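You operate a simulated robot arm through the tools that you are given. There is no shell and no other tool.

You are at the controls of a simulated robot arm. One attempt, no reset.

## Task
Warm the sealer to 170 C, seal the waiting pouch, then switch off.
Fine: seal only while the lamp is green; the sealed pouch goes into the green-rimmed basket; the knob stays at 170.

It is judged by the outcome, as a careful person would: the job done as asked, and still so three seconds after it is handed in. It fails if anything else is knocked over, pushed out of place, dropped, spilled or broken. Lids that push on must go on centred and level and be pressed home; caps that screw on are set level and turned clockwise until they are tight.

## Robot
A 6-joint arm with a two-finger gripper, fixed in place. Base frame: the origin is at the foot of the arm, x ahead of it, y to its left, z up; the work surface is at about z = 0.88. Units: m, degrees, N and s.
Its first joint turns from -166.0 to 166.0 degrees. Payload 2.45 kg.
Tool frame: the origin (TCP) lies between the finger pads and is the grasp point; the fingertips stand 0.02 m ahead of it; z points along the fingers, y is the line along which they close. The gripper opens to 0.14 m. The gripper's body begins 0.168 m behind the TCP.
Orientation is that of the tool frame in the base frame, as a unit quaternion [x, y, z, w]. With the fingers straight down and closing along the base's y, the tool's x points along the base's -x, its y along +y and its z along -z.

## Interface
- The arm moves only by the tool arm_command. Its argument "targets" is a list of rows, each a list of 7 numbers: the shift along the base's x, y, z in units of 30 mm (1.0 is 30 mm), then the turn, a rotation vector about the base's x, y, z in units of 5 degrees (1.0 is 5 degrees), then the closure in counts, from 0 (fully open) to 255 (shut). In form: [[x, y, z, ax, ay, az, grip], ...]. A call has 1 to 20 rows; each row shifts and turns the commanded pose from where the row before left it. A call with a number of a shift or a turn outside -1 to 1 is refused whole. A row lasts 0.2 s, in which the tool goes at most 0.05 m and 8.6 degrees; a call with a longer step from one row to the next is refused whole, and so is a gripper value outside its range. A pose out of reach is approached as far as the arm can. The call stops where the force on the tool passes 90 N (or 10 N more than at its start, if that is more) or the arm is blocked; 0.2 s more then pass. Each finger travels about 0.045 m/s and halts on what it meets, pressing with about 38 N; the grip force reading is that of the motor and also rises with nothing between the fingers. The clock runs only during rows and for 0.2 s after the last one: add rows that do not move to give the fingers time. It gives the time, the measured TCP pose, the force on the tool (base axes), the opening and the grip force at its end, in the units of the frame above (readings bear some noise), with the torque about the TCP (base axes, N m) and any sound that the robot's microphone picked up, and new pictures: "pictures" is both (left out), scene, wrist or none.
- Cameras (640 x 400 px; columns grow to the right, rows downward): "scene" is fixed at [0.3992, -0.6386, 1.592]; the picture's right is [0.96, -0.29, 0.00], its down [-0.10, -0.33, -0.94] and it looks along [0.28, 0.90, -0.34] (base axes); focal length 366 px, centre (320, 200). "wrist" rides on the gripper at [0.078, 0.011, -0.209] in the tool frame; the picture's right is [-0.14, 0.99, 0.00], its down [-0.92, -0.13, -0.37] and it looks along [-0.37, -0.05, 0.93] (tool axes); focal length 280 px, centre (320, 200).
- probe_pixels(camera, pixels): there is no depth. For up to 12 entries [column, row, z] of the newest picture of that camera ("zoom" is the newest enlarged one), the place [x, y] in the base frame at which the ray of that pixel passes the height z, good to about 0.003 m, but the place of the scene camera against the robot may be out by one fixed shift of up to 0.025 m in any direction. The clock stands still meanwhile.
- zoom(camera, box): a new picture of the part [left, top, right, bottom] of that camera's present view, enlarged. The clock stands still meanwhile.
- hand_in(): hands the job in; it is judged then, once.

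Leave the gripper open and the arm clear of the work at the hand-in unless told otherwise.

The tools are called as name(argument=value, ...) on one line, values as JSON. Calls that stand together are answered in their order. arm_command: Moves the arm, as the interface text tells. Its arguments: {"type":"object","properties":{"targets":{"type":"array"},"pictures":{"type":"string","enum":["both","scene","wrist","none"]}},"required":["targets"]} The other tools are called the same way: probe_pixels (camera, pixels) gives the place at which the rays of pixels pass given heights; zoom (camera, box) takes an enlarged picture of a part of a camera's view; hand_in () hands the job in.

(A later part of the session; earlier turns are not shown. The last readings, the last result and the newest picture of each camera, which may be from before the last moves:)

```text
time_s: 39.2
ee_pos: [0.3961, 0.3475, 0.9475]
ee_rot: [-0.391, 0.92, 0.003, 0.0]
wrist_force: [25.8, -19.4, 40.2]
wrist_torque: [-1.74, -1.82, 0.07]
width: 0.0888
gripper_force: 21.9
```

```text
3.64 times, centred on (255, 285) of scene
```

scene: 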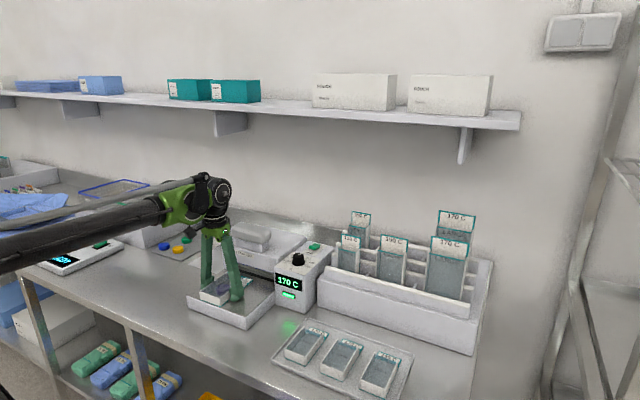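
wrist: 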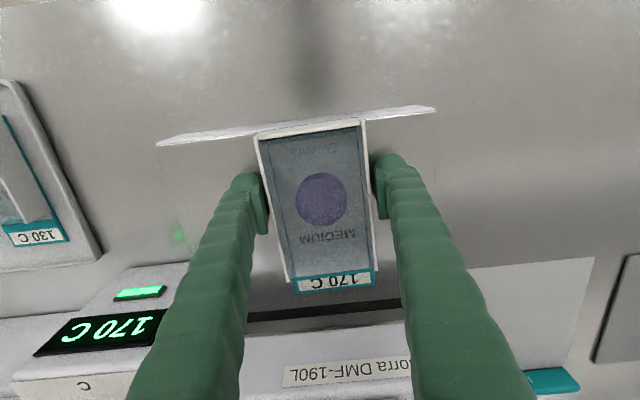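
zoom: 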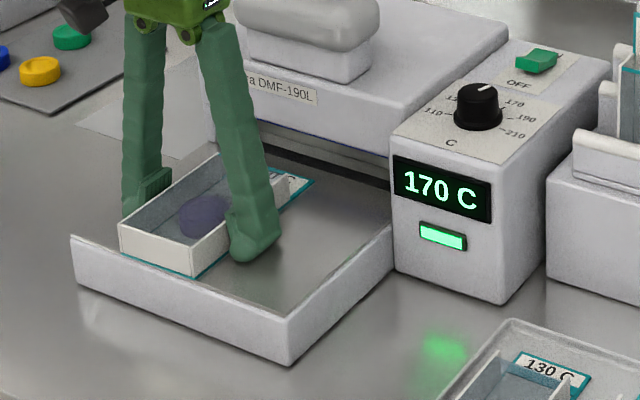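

The lamp is green at 170 C. But the tool reads 40 N upward, so a fingertip is touching the platform, and the grip stopped at 89 mm. I'll ease open slightly, rise a few millimetres and close again.

arm_command(targets=[[0, 0, 0.05, 0, 0, 0, 75], [0, 0, 0.12, 0, 0, 0, 75], [0, 0, 0, 0, 0, 0, 75]], pictures="wrist")

zoom(camera="scene", box=[180, 230, 330, 340])

zoom(camera="wrist", box=[200, 90, 440, 320])

```text
time_s: 40.0
ee_pos: [0.3934, 0.348, 0.9527]
ee_rot: [-0.391, 0.92, 0.002, -0.001]
wrist_force: [0.6, 0.1, 0.2]
wrist_torque: [-0.01, 0.02, 0.02]
width: 0.0989
gripper_force: 0.1
```

wrist: 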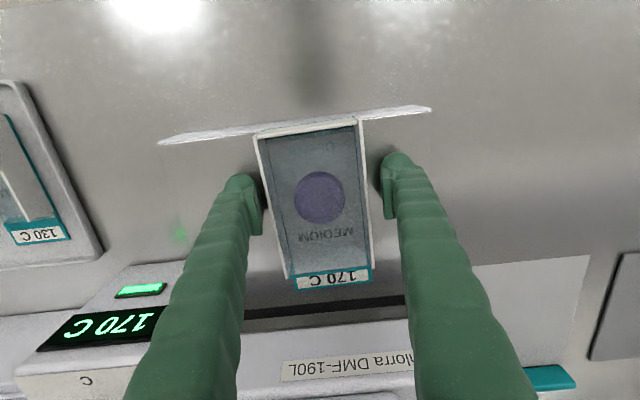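

```text
3.64 times, centred on (255, 285) of scene
```

zoom: 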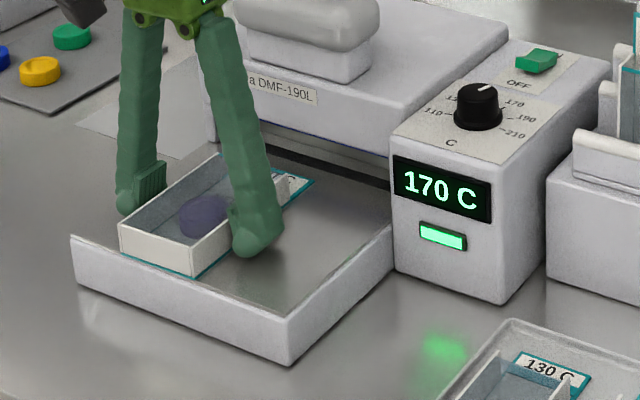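

```text
1.74 times, centred on (320, 205) of wrist
```

zoom: 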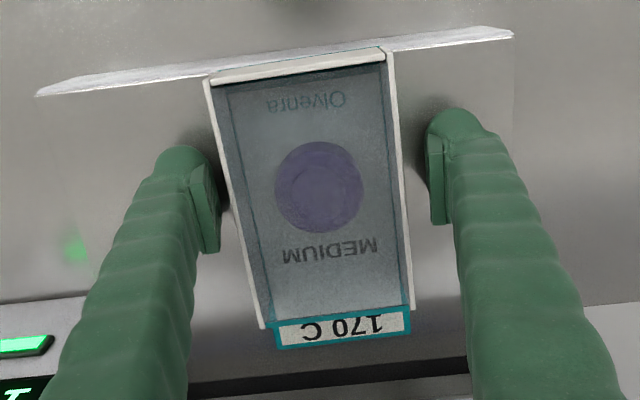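

Nothing was displaced and the pouch is centred. I'll close gradually at this height.

arm_command(targets=[[0, 0, 0, 0, 0, 0, 100], [0, 0, 0, 0, 0, 0, 112], [0, 0, 0, 0, 0, 0, 122], [0, 0, 0, 0, 0, 0, 130], [0, 0, 0, 0, 0, 0, 130]], pictures="both")

zoom(camera="scene", box=[180, 230, 330, 340])

zoom(camera="wrist", box=[200, 90, 440, 320])

```text
time_s: 41.2
ee_pos: [0.3951, 0.3473, 0.9523]
ee_rot: [-0.391, 0.921, 0.002, -0.001]
wrist_force: [0.3, -0.2, 0.3]
wrist_torque: [0.01, -0.01, 0.02]
width: 0.0767
gripper_force: 38.2
```

scene: 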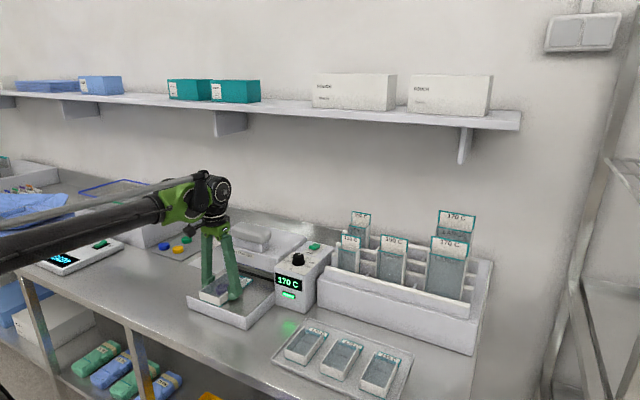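
wrist: 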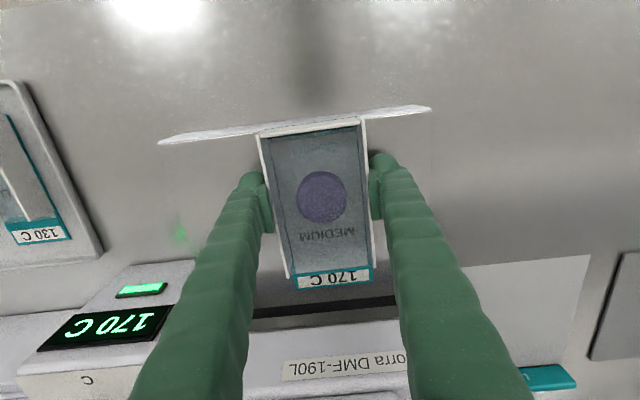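

```text
3.64 times, centred on (255, 285) of scene
```

zoom: 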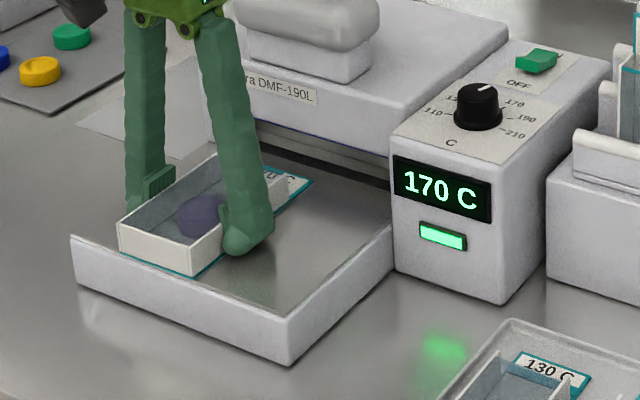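

```text
1.74 times, centred on (320, 205) of wrist
```

zoom: 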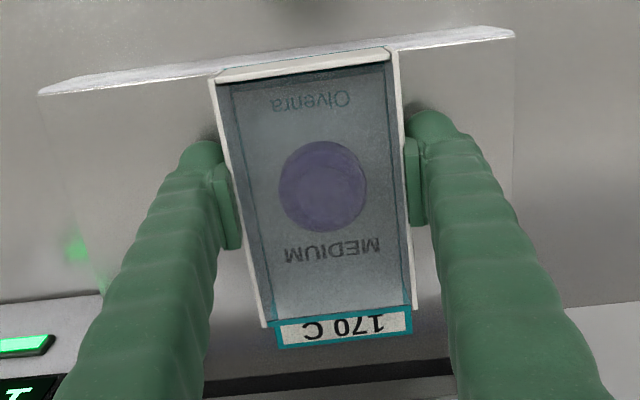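

The pouch is gripped at 76.7 mm. I'll measure the distance from the flap end to the dark sealing strip and the head front before sliding it in.

zoom(camera="wrist", box=[240, 250, 420, 380])

probe_pixels(camera="wrist", pixels=[[334.4, 284.3, 0.925], [333, 267, 0.925], [331.5, 302, 0.922], [331.5, 312, 0.922], [331.5, 318, 0.94], [331.5, 330, 0.96], [295, 288, 0.925], [373, 278, 0.925]])

```text
3.08 times, centred on (330, 315) of wrist
```

zoom: 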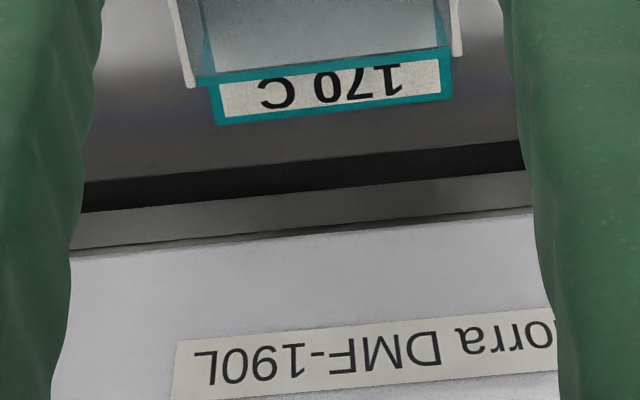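

```text
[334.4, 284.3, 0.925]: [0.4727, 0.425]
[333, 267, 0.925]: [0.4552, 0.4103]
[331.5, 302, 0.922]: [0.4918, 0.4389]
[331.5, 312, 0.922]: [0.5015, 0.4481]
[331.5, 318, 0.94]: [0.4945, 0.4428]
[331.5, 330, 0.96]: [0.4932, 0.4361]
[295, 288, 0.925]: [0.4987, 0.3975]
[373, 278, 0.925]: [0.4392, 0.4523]
```

In this view the flap end is at d ≈ 0.638, the dark sealing strip spans d ≈ 0.661–0.672, and the head front is at about 0.642. I'll slide the pouch straight in by 45 mm, so the flap ends about 10 mm past the strip and the body stays in front of the head. I'll square it up by −1.2° on the way.

arm_command(targets=[[0.1, 0.1, 0, 0, 0, -0.12, 130], [0.18, 0.18, 0, 0, 0, -0.12, 130], [0.2, 0.2, 0, 0, 0, 0, 130], [0.2, 0.2, 0, 0, 0, 0, 130], [0.18, 0.18, 0, 0, 0, 0, 130], [0.1, 0.1, 0, 0, 0, 0, 130], [0, 0, 0, 0, 0, 0, 130]], pictures="both")

zoom(camera="scene", box=[180, 230, 330, 340])

zoom(camera="wrist", box=[240, 220, 420, 350])

```text
time_s: 42.8
ee_pos: [0.4243, 0.3761, 0.9519]
ee_rot: [-0.381, 0.925, 0.002, 0.0]
wrist_force: [-1.2, 0.0, 3.0]
wrist_torque: [0.0, 0.09, 0.02]
width: 0.0767
gripper_force: 37.4
```

scene: 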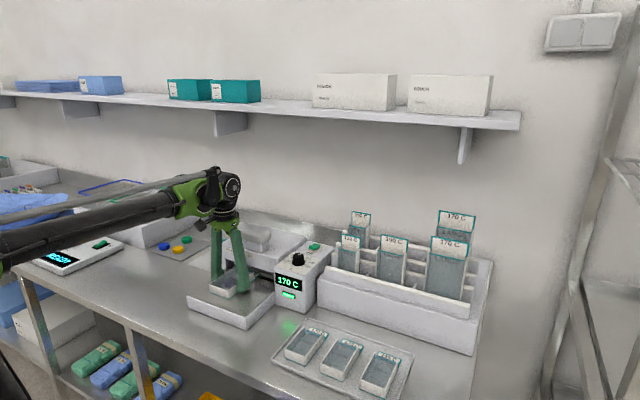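
wrist: 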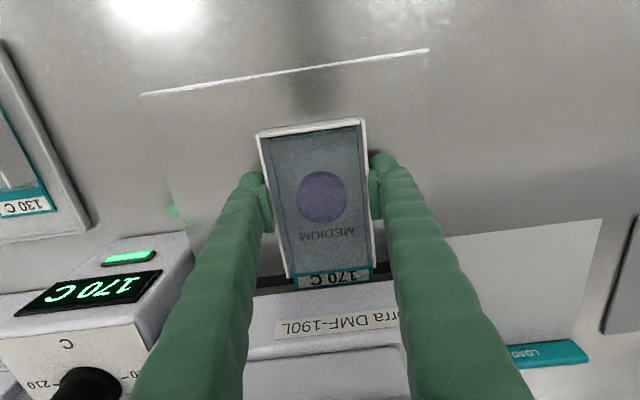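

```text
3.64 times, centred on (255, 285) of scene
```

zoom: 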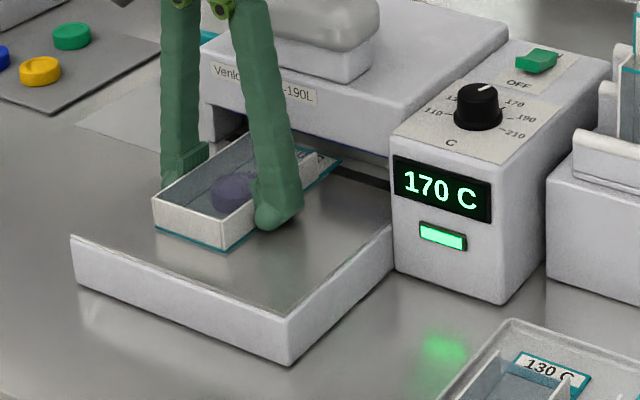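

```text
3.08 times, centred on (330, 285) of wrist
```

zoom: 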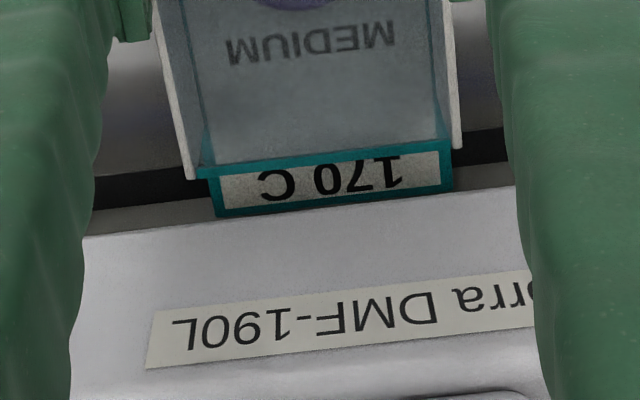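

The flap now covers the strip and ends about 7 mm past it. I'll push about 4 mm more to bring the strip to mid-flap, checking that the force stays low.

arm_command(targets=[[0.07, 0.07, 0, 0, 0, 0, 130], [0.03, 0.03, 0, 0, 0, 0, 130], [0, 0, 0, 0, 0, 0, 130]], pictures="both")

zoom(camera="scene", box=[200, 235, 310, 315])

zoom(camera="wrist", box=[240, 220, 420, 350])

```text
time_s: 43.6
ee_pos: [0.4259, 0.3787, 0.9517]
ee_rot: [-0.381, 0.925, 0.002, -0.001]
wrist_force: [-1.8, -0.7, 7.1]
wrist_torque: [-0.04, 0.04, 0.0]
width: 0.0769
gripper_force: 37.9
```

scene: 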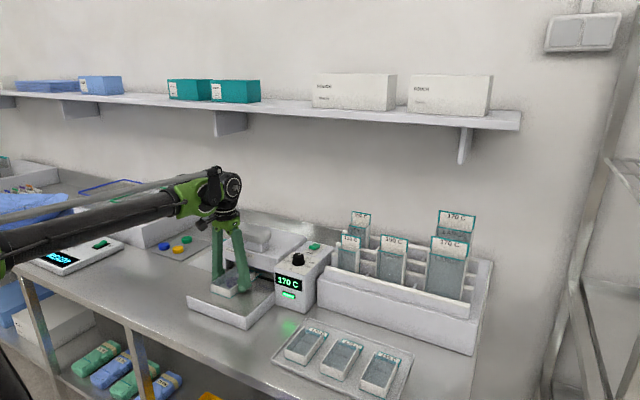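
wrist: 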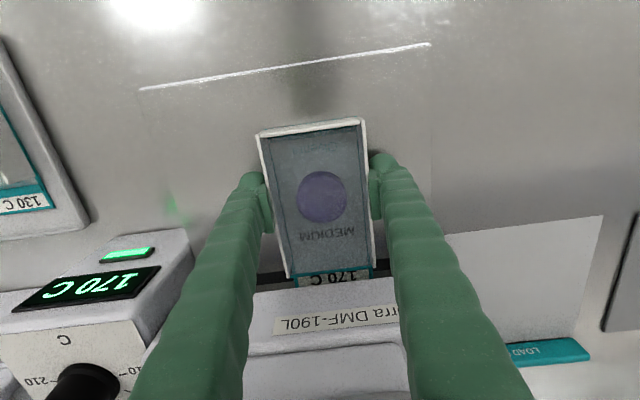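

```text
5.00 times, centred on (255, 275) of scene
```

zoom: 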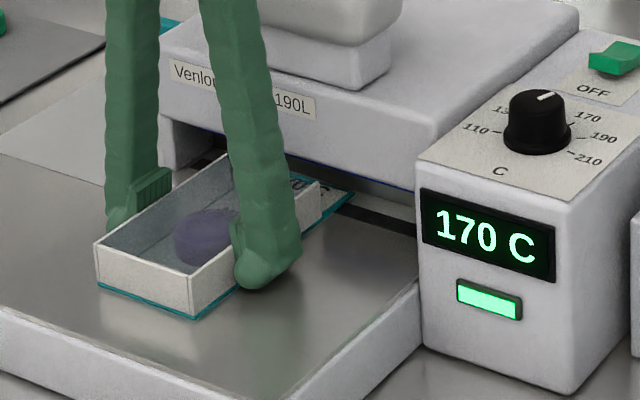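

```text
3.08 times, centred on (330, 285) of wrist
```

zoom: 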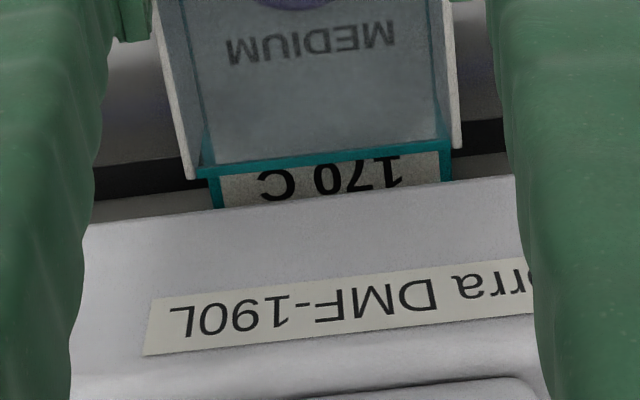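

The flap is fully in the jaw over the strip, the lamp is green, and the forces are small. I'll release the pouch and rise straight up.

arm_command(targets=[[0, 0, 0, 0, 0, 0, 90], [0, 0, 0, 0, 0, 0, 80], [0, 0, 0.2, 0, 0, 0, 80], [0, 0, 0.6, 0, 0, 0, 80], [0, 0, 1, 0, 0, 0, 80], [0, 0, 1, 0, 0, 0, 80], [0, 0, 1, 0, 0, 0, 80], [0, 0, 1, 0, 0, 0, 80], [0, 0, 1, 0, 0, 0, 80], [0, 0, 1, 0, 0, 0, 80], [0, 0, 0.7, 0, 0, 0, 80], [0, 0, 0, 0, 0, 0, 80]], pictures="both")

zoom(camera="scene", box=[180, 220, 330, 340])

```text
time_s: 46.2
ee_pos: [0.4268, 0.3774, 1.1782]
ee_rot: [-0.381, 0.924, 0.002, -0.001]
wrist_force: [0.1, -0.1, 0.5]
wrist_torque: [0.0, -0.04, -0.02]
width: 0.0964
gripper_force: 0.1
```

scene: 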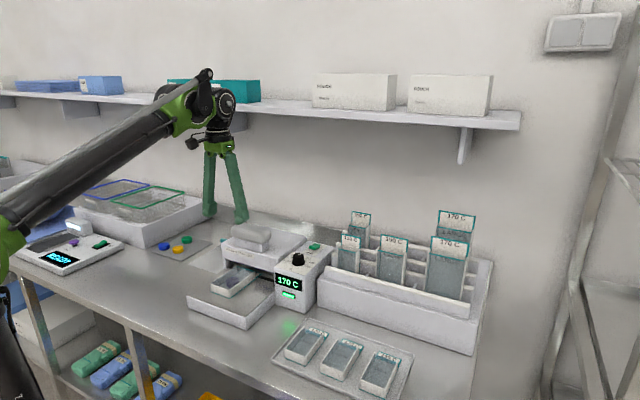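
wrist: 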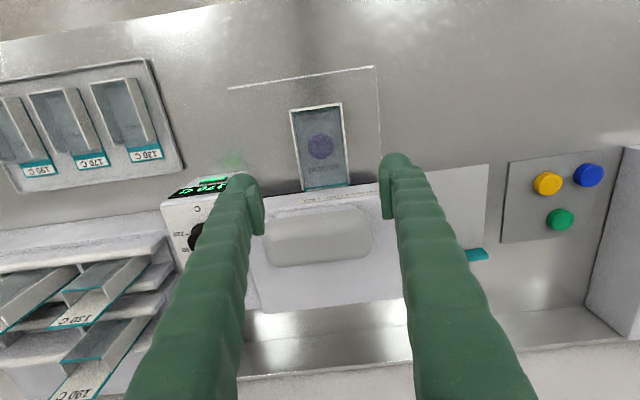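

```text
3.33 times, centred on (255, 280) of scene
```

zoom: 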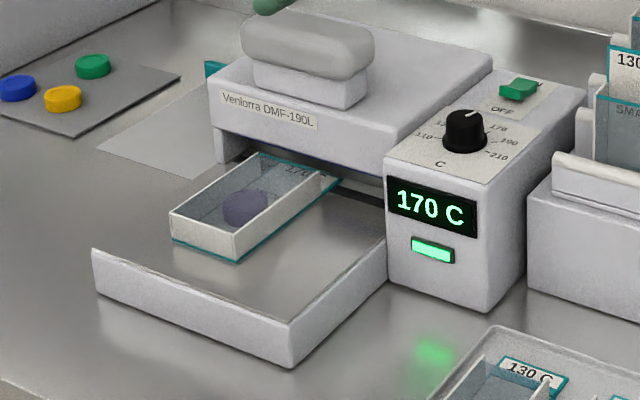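

The pouch sits with its flap in the jaw at 170 C with a green lamp. Now I'll find the handle centre for pressing.

probe_pixels(camera="wrist", pixels=[[318, 236, 1.06], [318, 236, 1.08], [318, 236, 1.1], [265, 240, 1.08], [372, 228, 1.08], [320, 208, 1.08], [320, 262, 1.08]])

zoom(camera="wrist", box=[220, 170, 420, 320])

```text
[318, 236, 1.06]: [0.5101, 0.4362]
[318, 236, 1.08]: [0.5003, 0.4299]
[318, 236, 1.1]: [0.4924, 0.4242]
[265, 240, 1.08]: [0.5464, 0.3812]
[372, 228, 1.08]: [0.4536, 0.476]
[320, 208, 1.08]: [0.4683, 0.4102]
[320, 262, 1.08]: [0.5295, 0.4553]
```

```text
2.67 times, centred on (320, 245) of wrist
```

zoom: 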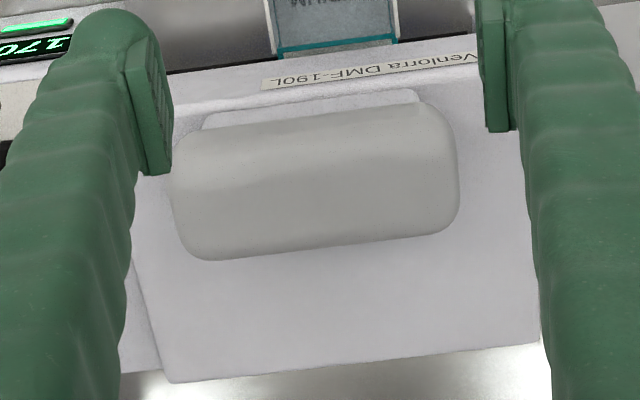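

The handle centre is about (0.504, 0.4365) with its top near z ≈ 1.09. I'll close the fingers and hover just above it.

arm_command(targets=[[0.858, 0.657, 0, 0, 0, 0, 255], [0.858, 0.657, 0, 0, 0, 0, 255], [0.858, 0.657, 0, 0, 0, 0, 255], [0, 0, -0.4, 0, 0, 0, 255], [0, 0, -0.5, 0, 0, 0, 255], [0, 0, -0.4, 0, 0, 0, 255], [0, 0, 0, 0, 0, 0, 255]], pictures="both")

zoom(camera="scene", box=[180, 200, 330, 320])

```text
time_s: 47.8
ee_pos: [0.5033, 0.4382, 1.1378]
ee_rot: [-0.381, 0.925, 0.001, -0.001]
wrist_force: [-0.4, -0.4, -0.1]
wrist_torque: [0.05, -0.01, 0.0]
width: 0.0001
gripper_force: 29.5
```

scene: 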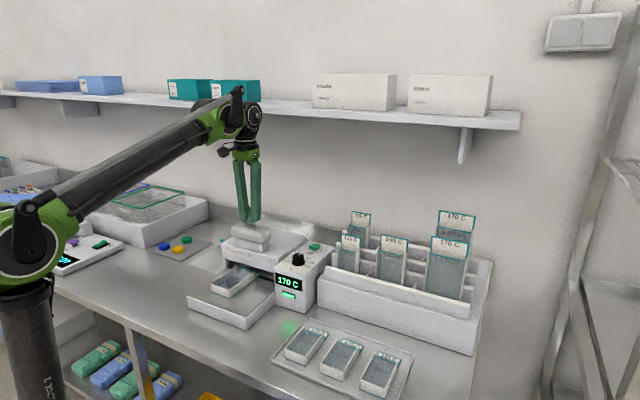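
wrist: 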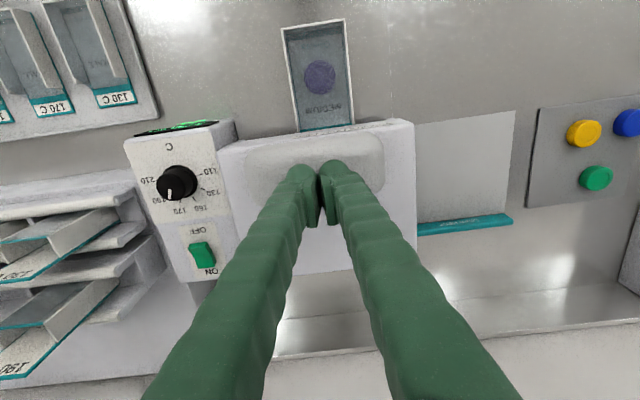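

```text
3.33 times, centred on (255, 260) of scene
```

zoom: 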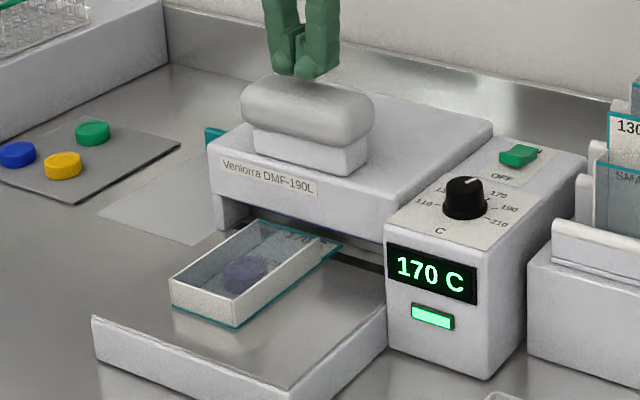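

The tips are just above the handle, centred, with the lamp green at 170 C. I'll lower to contact.

arm_command(targets=[[0, 0, -0.3, 0, 0, 0, 255], [0, 0, -0.2, 0, 0, 0, 255], [0, 0, -0.2, 0, 0, 0, 255], [0, 0, 0, 0, 0, 0, 255]], pictures="scene")

zoom(camera="scene", box=[180, 200, 330, 320])

```text
time_s: 48.8
ee_pos: [0.504, 0.4371, 1.1178]
ee_rot: [-0.382, 0.924, 0.001, 0.0]
wrist_force: [0.9, 1.6, 2.8]
wrist_torque: [0.02, -0.03, 0.01]
width: 0.0003
gripper_force: 29.3
```

scene: 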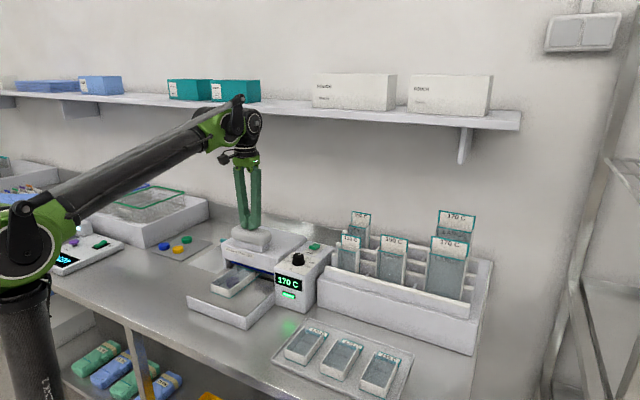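

```text
3.33 times, centred on (255, 260) of scene
```

zoom: 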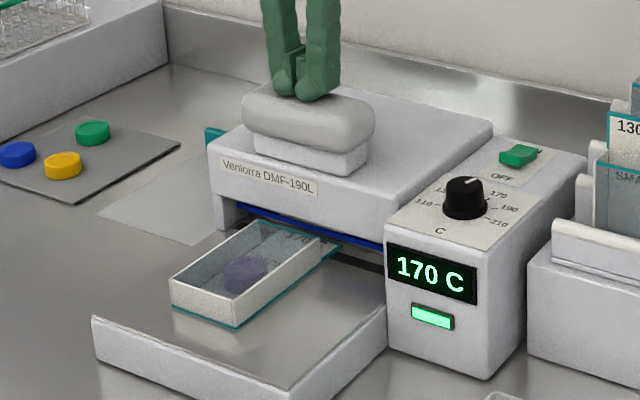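

Contact: the handle moves easily and a blue upper jaw bar is coming down. I'll keep pressing in steps.

arm_command(targets=[[0, 0, -0.2, 0, 0, 0, 255], [0, 0, -0.2, 0, 0, 0, 255], [0, 0, 0, 0, 0, 0, 255]], pictures="scene")

zoom(camera="scene", box=[180, 200, 330, 320])

```text
time_s: 49.6
ee_pos: [0.5027, 0.4386, 1.104]
ee_rot: [-0.381, 0.925, 0.003, -0.001]
wrist_force: [-4.1, 2.1, 5.7]
wrist_torque: [0.0, 0.1, -0.01]
width: 0.0058
gripper_force: 29.7
```

scene: 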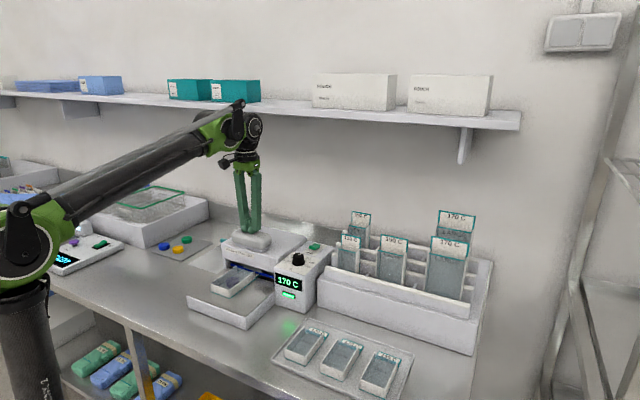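

```text
3.33 times, centred on (255, 260) of scene
```

zoom: 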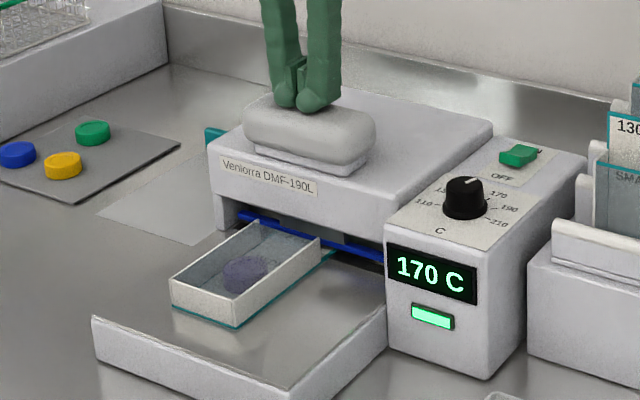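

arm_command(targets=[[0, 0, -0.2, 0, 0, 0, 255], [0, 0, -0.15, 0, 0, 0, 255], [0, 0, 0, 0, 0, 0, 255]], pictures="both")

zoom(camera="scene", box=[200, 220, 320, 310])

```text
time_s: 50.4
ee_pos: [0.5026, 0.4376, 1.0953]
ee_rot: [-0.382, 0.924, 0.001, 0.0]
wrist_force: [-1.0, 3.9, 26.7]
wrist_torque: [0.09, 0.03, 0.0]
width: 0.0061
gripper_force: 29.9
```

scene: 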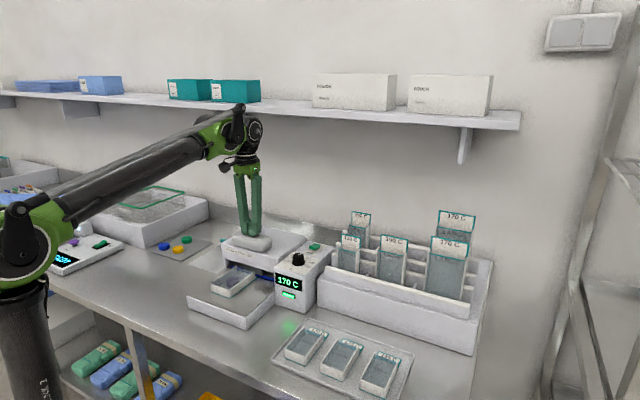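
wrist: 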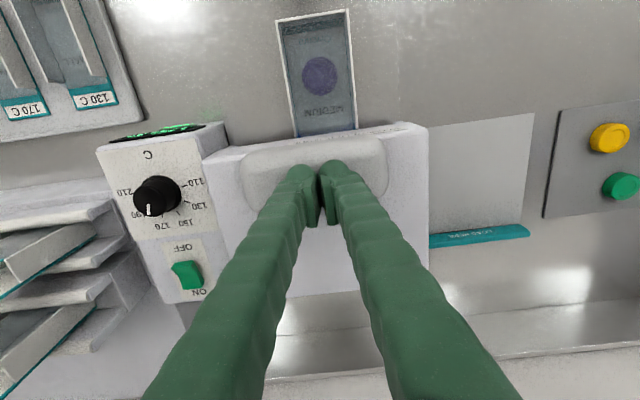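

```text
4.44 times, centred on (260, 265) of scene
```

zoom: 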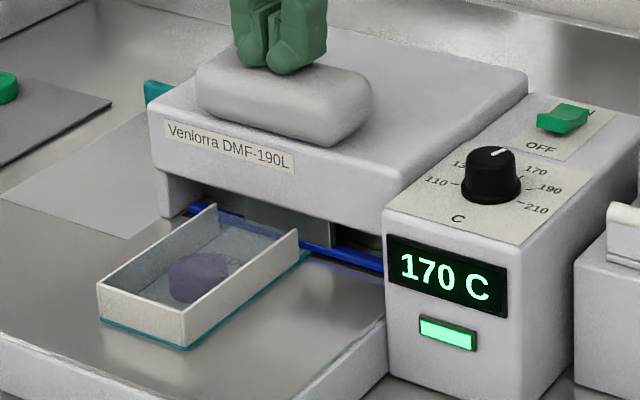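

The jaw bar is down on the flap at 27 N, with 170 C and a green lamp. I'll press slightly firmer and hold.

arm_command(targets=[[0, 0, -0.06, 0, 0, 0, 255], [0, 0, -0.04, 0, 0, 0, 255], [0, 0, 0, 0, 0, 0, 255], [0, 0, 0, 0, 0, 0, 255], [0, 0, 0, 0, 0, 0, 255]], pictures="scene")

zoom(camera="scene", box=[200, 220, 320, 310])

```text
time_s: 51.1
ee_pos: [0.5034, 0.4377, 1.0944]
ee_rot: [-0.381, 0.925, 0.002, 0.003]
wrist_force: [-1.3, 3.8, 36.9]
wrist_torque: [-0.04, 0.08, 0.0]
width: 0.006
gripper_force: 29.4
stopped in row 3: the force on the tool passed its limit at 95 N (the readings are from after the stop); the commanded pose is now the measured one
```

scene: 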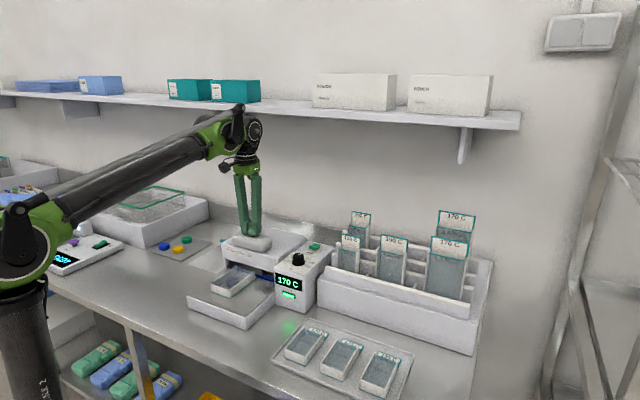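

```text
4.44 times, centred on (260, 265) of scene
```

zoom: 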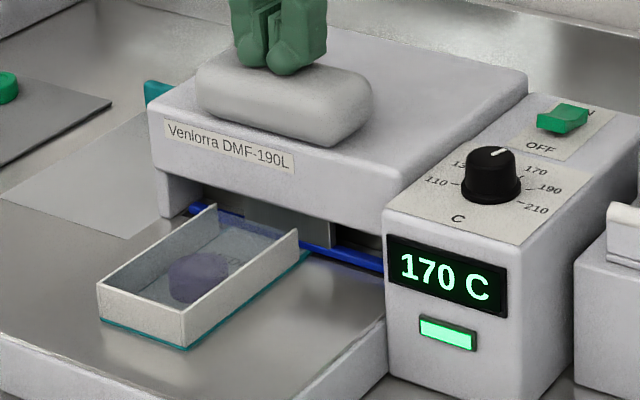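

The jaw is bottomed out and stiff, with about 37 N now held. I'll hold it here for about 3 s and listen for any signal.

arm_command(targets=[[0, 0, 0, 0, 0, 0, 255], [0, 0, 0, 0, 0, 0, 255], [0, 0, 0, 0, 0, 0, 255], [0, 0, 0, 0, 0, 0, 255], [0, 0, 0, 0, 0, 0, 255], [0, 0, 0, 0, 0, 0, 255], [0, 0, 0, 0, 0, 0, 255], [0, 0, 0, 0, 0, 0, 255], [0, 0, 0, 0, 0, 0, 255], [0, 0, 0, 0, 0, 0, 255]], pictures="scene")

zoom(camera="scene", box=[200, 220, 320, 310])

```text
time_s: 53.3
ee_pos: [0.5036, 0.4378, 1.0945]
ee_rot: [-0.381, 0.925, 0.002, 0.002]
wrist_force: [9.9, 13.7, 70.8]
wrist_torque: [0.09, -0.13, 0.03]
width: 0.0062
gripper_force: 29.5
```

scene: 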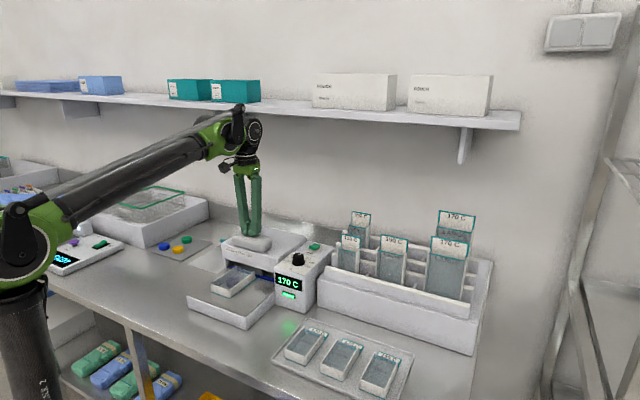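

```text
4.44 times, centred on (260, 265) of scene
```

zoom: 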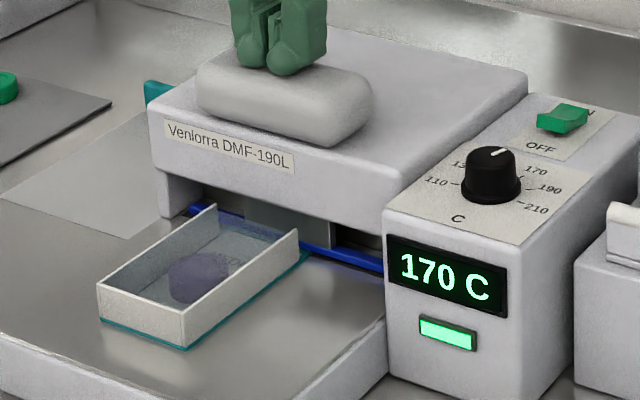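

The lamp is still green and it's been held about 3 s, with force creeping to 71 N. I'll ease by half a millimetre and hold one more second.

arm_command(targets=[[0, 0, 0.02, 0, 0, 0, 255], [0, 0, 0, 0, 0, 0, 255], [0, 0, 0, 0, 0, 0, 255], [0, 0, 0, 0, 0, 0, 255], [0, 0, 0, 0, 0, 0, 255]], pictures="scene")

zoom(camera="scene", box=[200, 220, 320, 310])

```text
time_s: 54.5
ee_pos: [0.5035, 0.4374, 1.0951]
ee_rot: [-0.381, 0.925, 0.002, 0.001]
wrist_force: [4.5, 10.0, 55.5]
wrist_torque: [0.07, -0.07, 0.04]
width: 0.0059
gripper_force: 28.9
```

scene: 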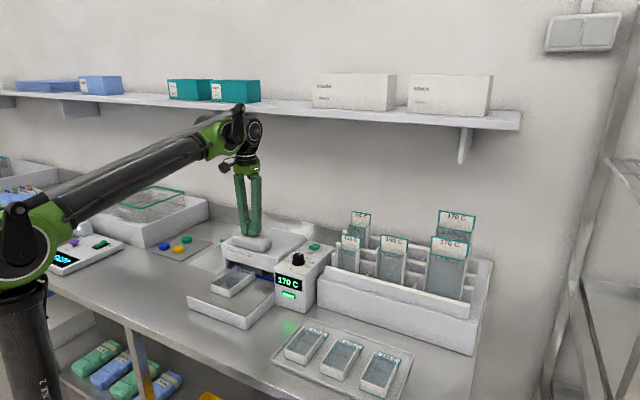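

```text
4.44 times, centred on (260, 265) of scene
```

zoom: 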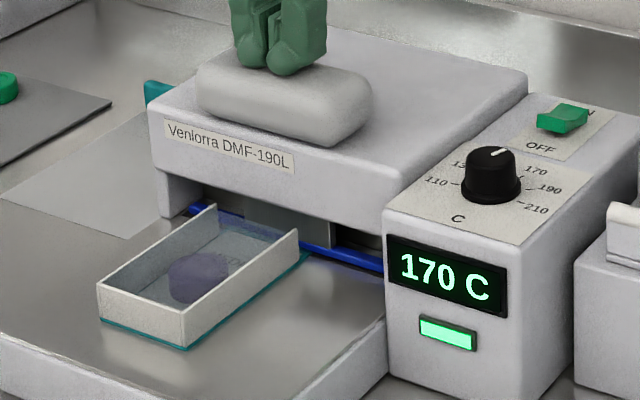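

It's been held more than 4 s with the lamp green throughout. I'll release the handle upward and check that the jaw springs open.

arm_command(targets=[[0, 0, 0.3, 0, 0, 0, 255], [0, 0, 0.6, 0, 0, 0, 255], [0, 0, 0.9, 0, 0, 0, 255], [0, 0, 0.9, 0, 0, 0, 255], [0, 0, 0, 0, 0, 0, 255]], pictures="both")

zoom(camera="scene", box=[200, 220, 320, 310])

zoom(camera="wrist", box=[240, 0, 400, 180])

```text
time_s: 55.7
ee_pos: [0.5034, 0.4379, 1.1748]
ee_rot: [-0.381, 0.924, 0.002, 0.001]
wrist_force: [-0.6, 0.0, -0.4]
wrist_torque: [-0.03, -0.02, 0.02]
width: 0.0
gripper_force: 29.0
```

scene: 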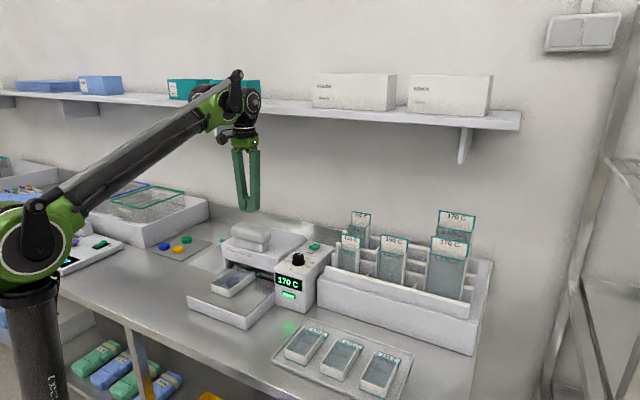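
wrist: 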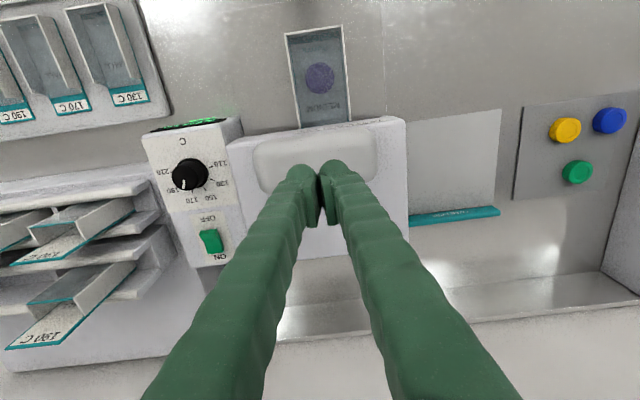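

```text
4.44 times, centred on (260, 265) of scene
```

zoom: 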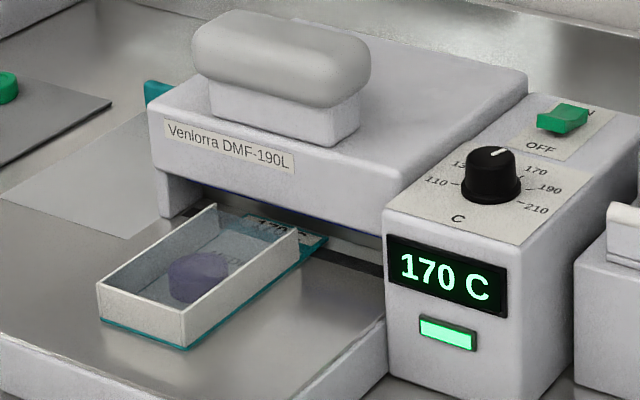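

```text
2.22 times, centred on (320, 90) of wrist
```

zoom: 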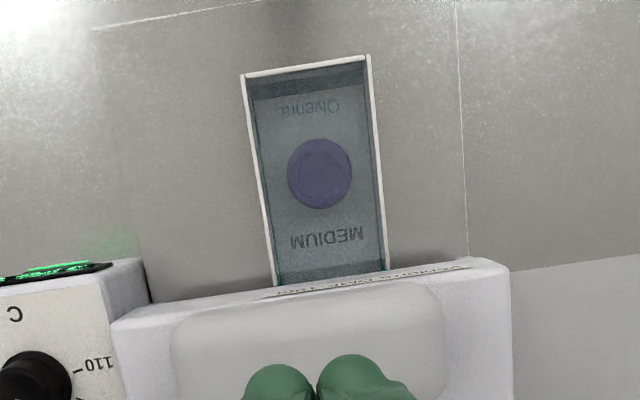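

The jaw sprang back and the flap label shows a dark seal band. I'll return above the pouch with open fingers and descend around it to grasp it again.

arm_command(targets=[[-0.861, -0.658, 0, 0, 0, 0, 30], [-0.861, -0.658, 0, 0, 0, 0, 30], [-0.861, -0.658, 0, 0, 0, 0, 30], [0, 0, 0, 0, 0, 0, 30], [0, 0, 0, 0, 0, 0, 30], [0, 0, -1, 0, 0, 0, 30], [0, 0, -1, 0, 0, 0, 30], [0, 0, -1, 0, 0, 0, 30], [0, 0, -1, 0, 0, 0, 30], [0, 0, -0.8, 0, 0, 0, 30], [0, 0, -0.6, 0, 0, 0, 30], [0, 0, 0, 0, 0, 0, 30]], pictures="both")

zoom(camera="wrist", box=[200, 90, 440, 320])

```text
time_s: 58.3
ee_pos: [0.4271, 0.3773, 1.0124]
ee_rot: [-0.381, 0.925, 0.002, 0.001]
wrist_force: [-0.3, -0.1, -0.9]
wrist_torque: [0.01, -0.05, -0.01]
width: 0.1233
gripper_force: 0.1
```

scene: 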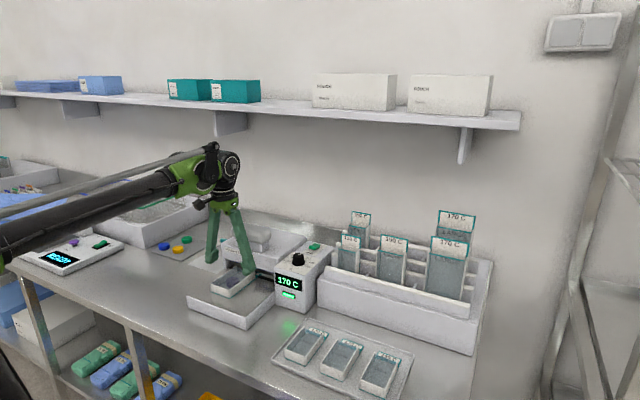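
wrist: 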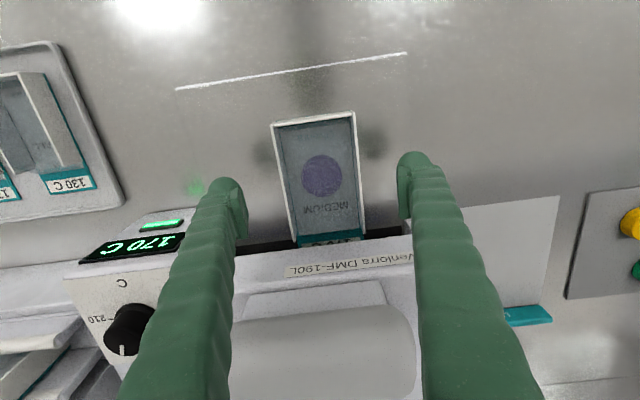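

```text
1.74 times, centred on (320, 205) of wrist
```

zoom: 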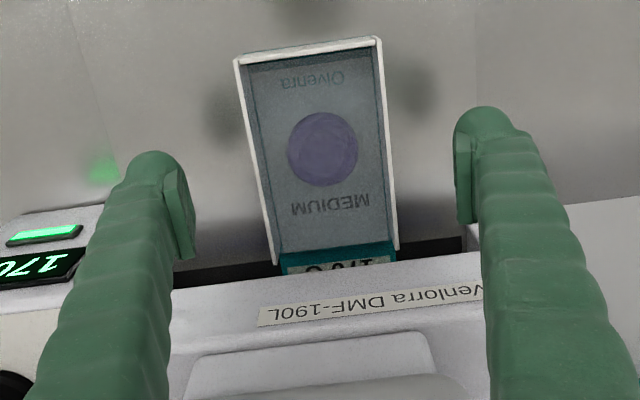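

A teal seal band is visible across the flap. The pouch is centred between the fingers, so I'll descend and grip it.

arm_command(targets=[[0, 0, -0.8, 0, 0, 0, 30], [0, 0, -0.7, 0, 0, 0, 40], [0, 0, -0.35, 0, 0, 0, 60], [0, 0, -0.12, 0, 0, 0, 90], [0, 0, 0, 0, 0, 0, 112], [0, 0, 0, 0, 0, 0, 122], [0, 0, 0, 0, 0, 0, 130], [0, 0, 0, 0, 0, 0, 130]], pictures="both")

zoom(camera="scene", box=[180, 220, 330, 330])

```text
time_s: 60.1
ee_pos: [0.4256, 0.3788, 0.954]
ee_rot: [-0.38, 0.925, 0.002, 0.0]
wrist_force: [-0.9, 0.9, -0.2]
wrist_torque: [0.01, 0.01, 0.0]
width: 0.0767
gripper_force: 37.8
```

scene: 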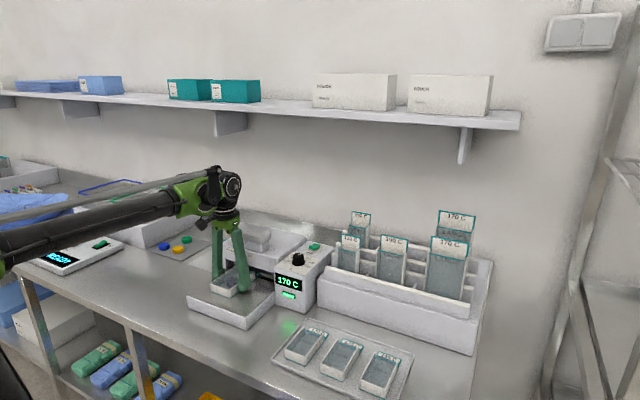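
wrist: 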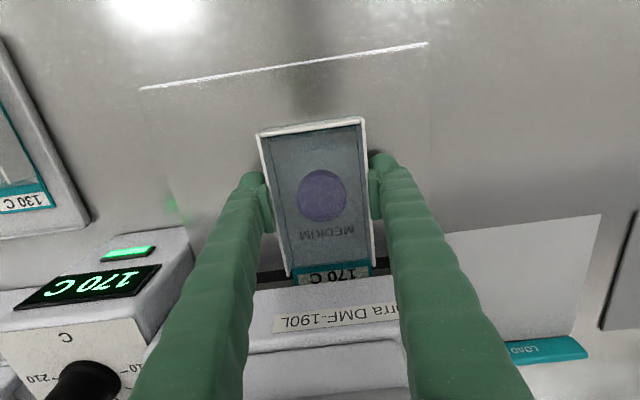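

```text
3.64 times, centred on (255, 275) of scene
```

zoom: 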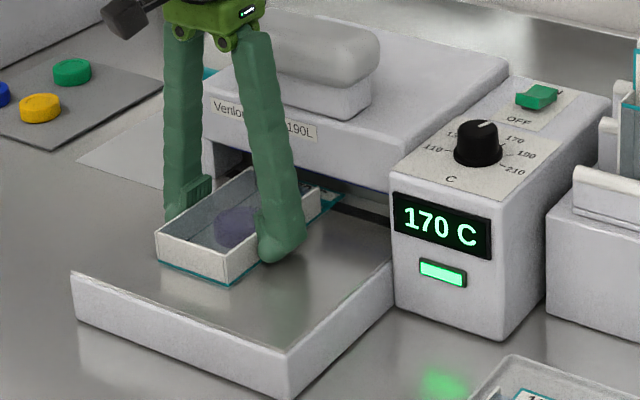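

The sealed pouch is gripped. I'll draw it straight back out of the jaw, then lift it and inspect the seal.

arm_command(targets=[[-0.2, -0.2, 0.05, 0, 0, 0, 135], [-0.4, -0.4, 0.05, 0, 0, 0, 135], [-0.5, -0.5, 0, 0, 0, 0, 135], [-0.5, -0.5, 0, 0, 0, 0, 135], [-0.4, -0.4, 0, 0, 0, 0, 135], [0, 0, 0.4, 0, 0, 0, 135], [0, 0, 0.8, 0, 0, 0, 135], [0, 0, 1, 0, 0, 0, 135], [0, 0, 1, 0, 0, 0, 135], [0, 0, 1, 0, 0, 0, 135], [0, 0, 0, 0, 0, 0, 135]], pictures="both")

zoom(camera="wrist", box=[200, 90, 440, 320])

zoom(camera="scene", box=[160, 190, 330, 320])

```text
time_s: 62.5
ee_pos: [0.3641, 0.3188, 1.0848]
ee_rot: [-0.381, 0.925, 0.003, 0.001]
wrist_force: [0.4, -0.6, -1.0]
wrist_torque: [0.01, -0.03, -0.01]
width: 0.0766
gripper_force: 37.9
```

scene: 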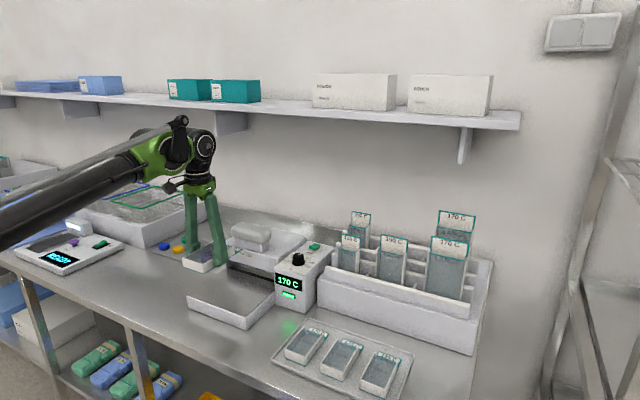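
wrist: 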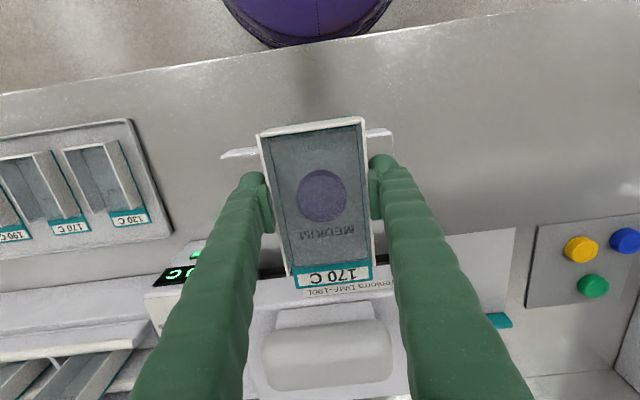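

```text
1.74 times, centred on (320, 205) of wrist
```

zoom: 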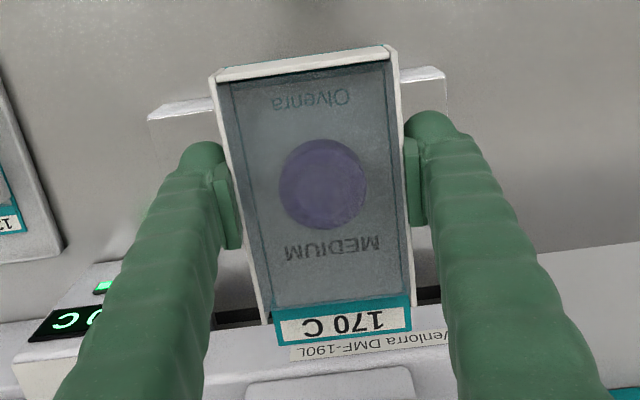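

```text
3.08 times, centred on (245, 255) of scene
```

zoom: 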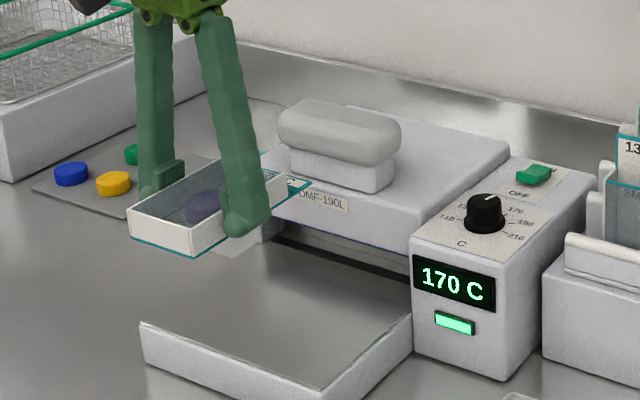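

The seal band across the mouth is clearly visible. Next I'll locate the green-rimmed basket from the scene view, then get a wrist view of it.

zoom(camera="scene", box=[60, 160, 220, 270])

probe_pixels(camera="scene", pixels=[[109.7, 200.7, 1.0], [155.1, 186.1, 1.0], [184.8, 192.4, 1.0], [141.4, 209, 1.0], [109.7, 200.7, 1.05], [155.1, 186.1, 1.05], [184.8, 192.4, 1.05], [141.4, 209, 1.05], [145, 249, 0.88], [208, 222, 0.88]])

```text
3.64 times, centred on (140, 215) of scene
```

zoom: 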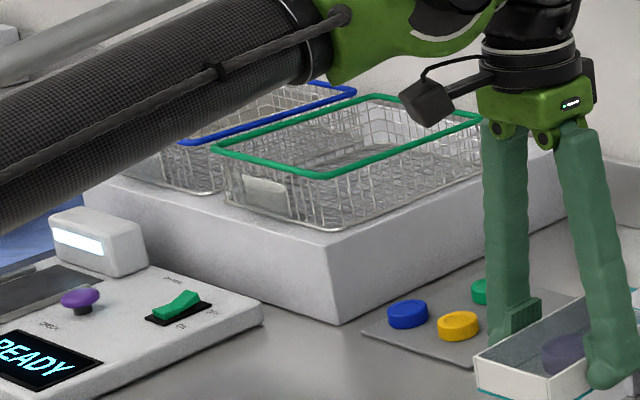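

```text
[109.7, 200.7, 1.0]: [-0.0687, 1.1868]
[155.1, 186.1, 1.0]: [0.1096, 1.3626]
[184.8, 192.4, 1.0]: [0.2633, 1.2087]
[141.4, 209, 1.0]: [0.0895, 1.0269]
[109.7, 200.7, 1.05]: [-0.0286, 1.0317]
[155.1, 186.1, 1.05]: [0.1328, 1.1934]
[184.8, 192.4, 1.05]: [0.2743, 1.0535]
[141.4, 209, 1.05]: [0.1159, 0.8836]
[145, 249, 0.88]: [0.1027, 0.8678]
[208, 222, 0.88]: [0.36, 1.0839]
```

Basket estimate: front corner near (0.12, 0.84), about 0.23 m deep along the machine axis by 0.20 m wide, rim z ≈ 1.045. It's near the reach limit and below the shelf. I'll lift the pouch high first, then swing left at a safe height to look at the basket.

arm_command(targets=[[-0.1, -0.1, 1, 0, 0, 0, 135], [-0.1, -0.1, 1, 0, 0, 0, 135], [-0.1, 0, 1, 0, 0, 0, 135], [-0.3, 0.3, 1, 0, 0, 0, 135], [-0.5, 0.5, 1, 0, 0, 0, 135], [-0.5, 0.6, 1, 0, 0, 0, 135], [-0.6, 0.8, 1, 0, 0, 0, 135], [-0.67, 0.98, 0, 0, 0, 0, 135], [-0.67, 0.98, 0, 0, 0, 0, 135], [-0.67, 0.98, 0, 0, 0, 0, 135], [-0.67, 0.98, 0, 0, 0, 0, 135], [-0.67, 0.98, 0, 0, 0, 0, 135], [0, 0, 0, 0, 0, 0, 135]], pictures="both")

```text
time_s: 65.3
ee_pos: [0.2, 0.5258, 1.2947]
ee_rot: [-0.381, 0.925, 0.002, 0.001]
wrist_force: [0.4, 0.4, -0.7]
wrist_torque: [0.01, -0.01, -0.04]
width: 0.0767
gripper_force: 38.2
```

scene: 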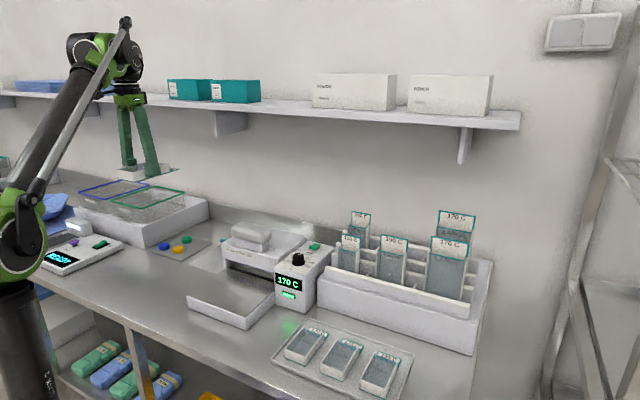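
wrist: 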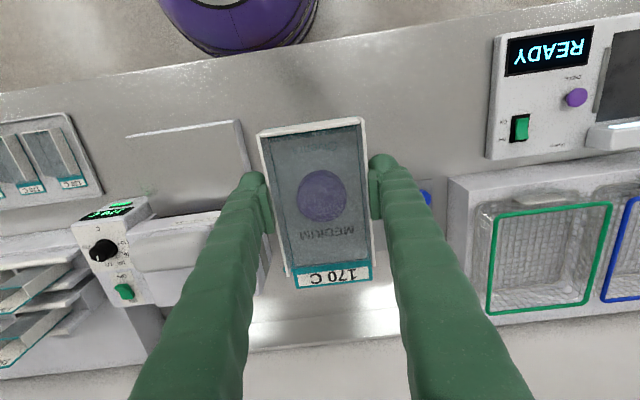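

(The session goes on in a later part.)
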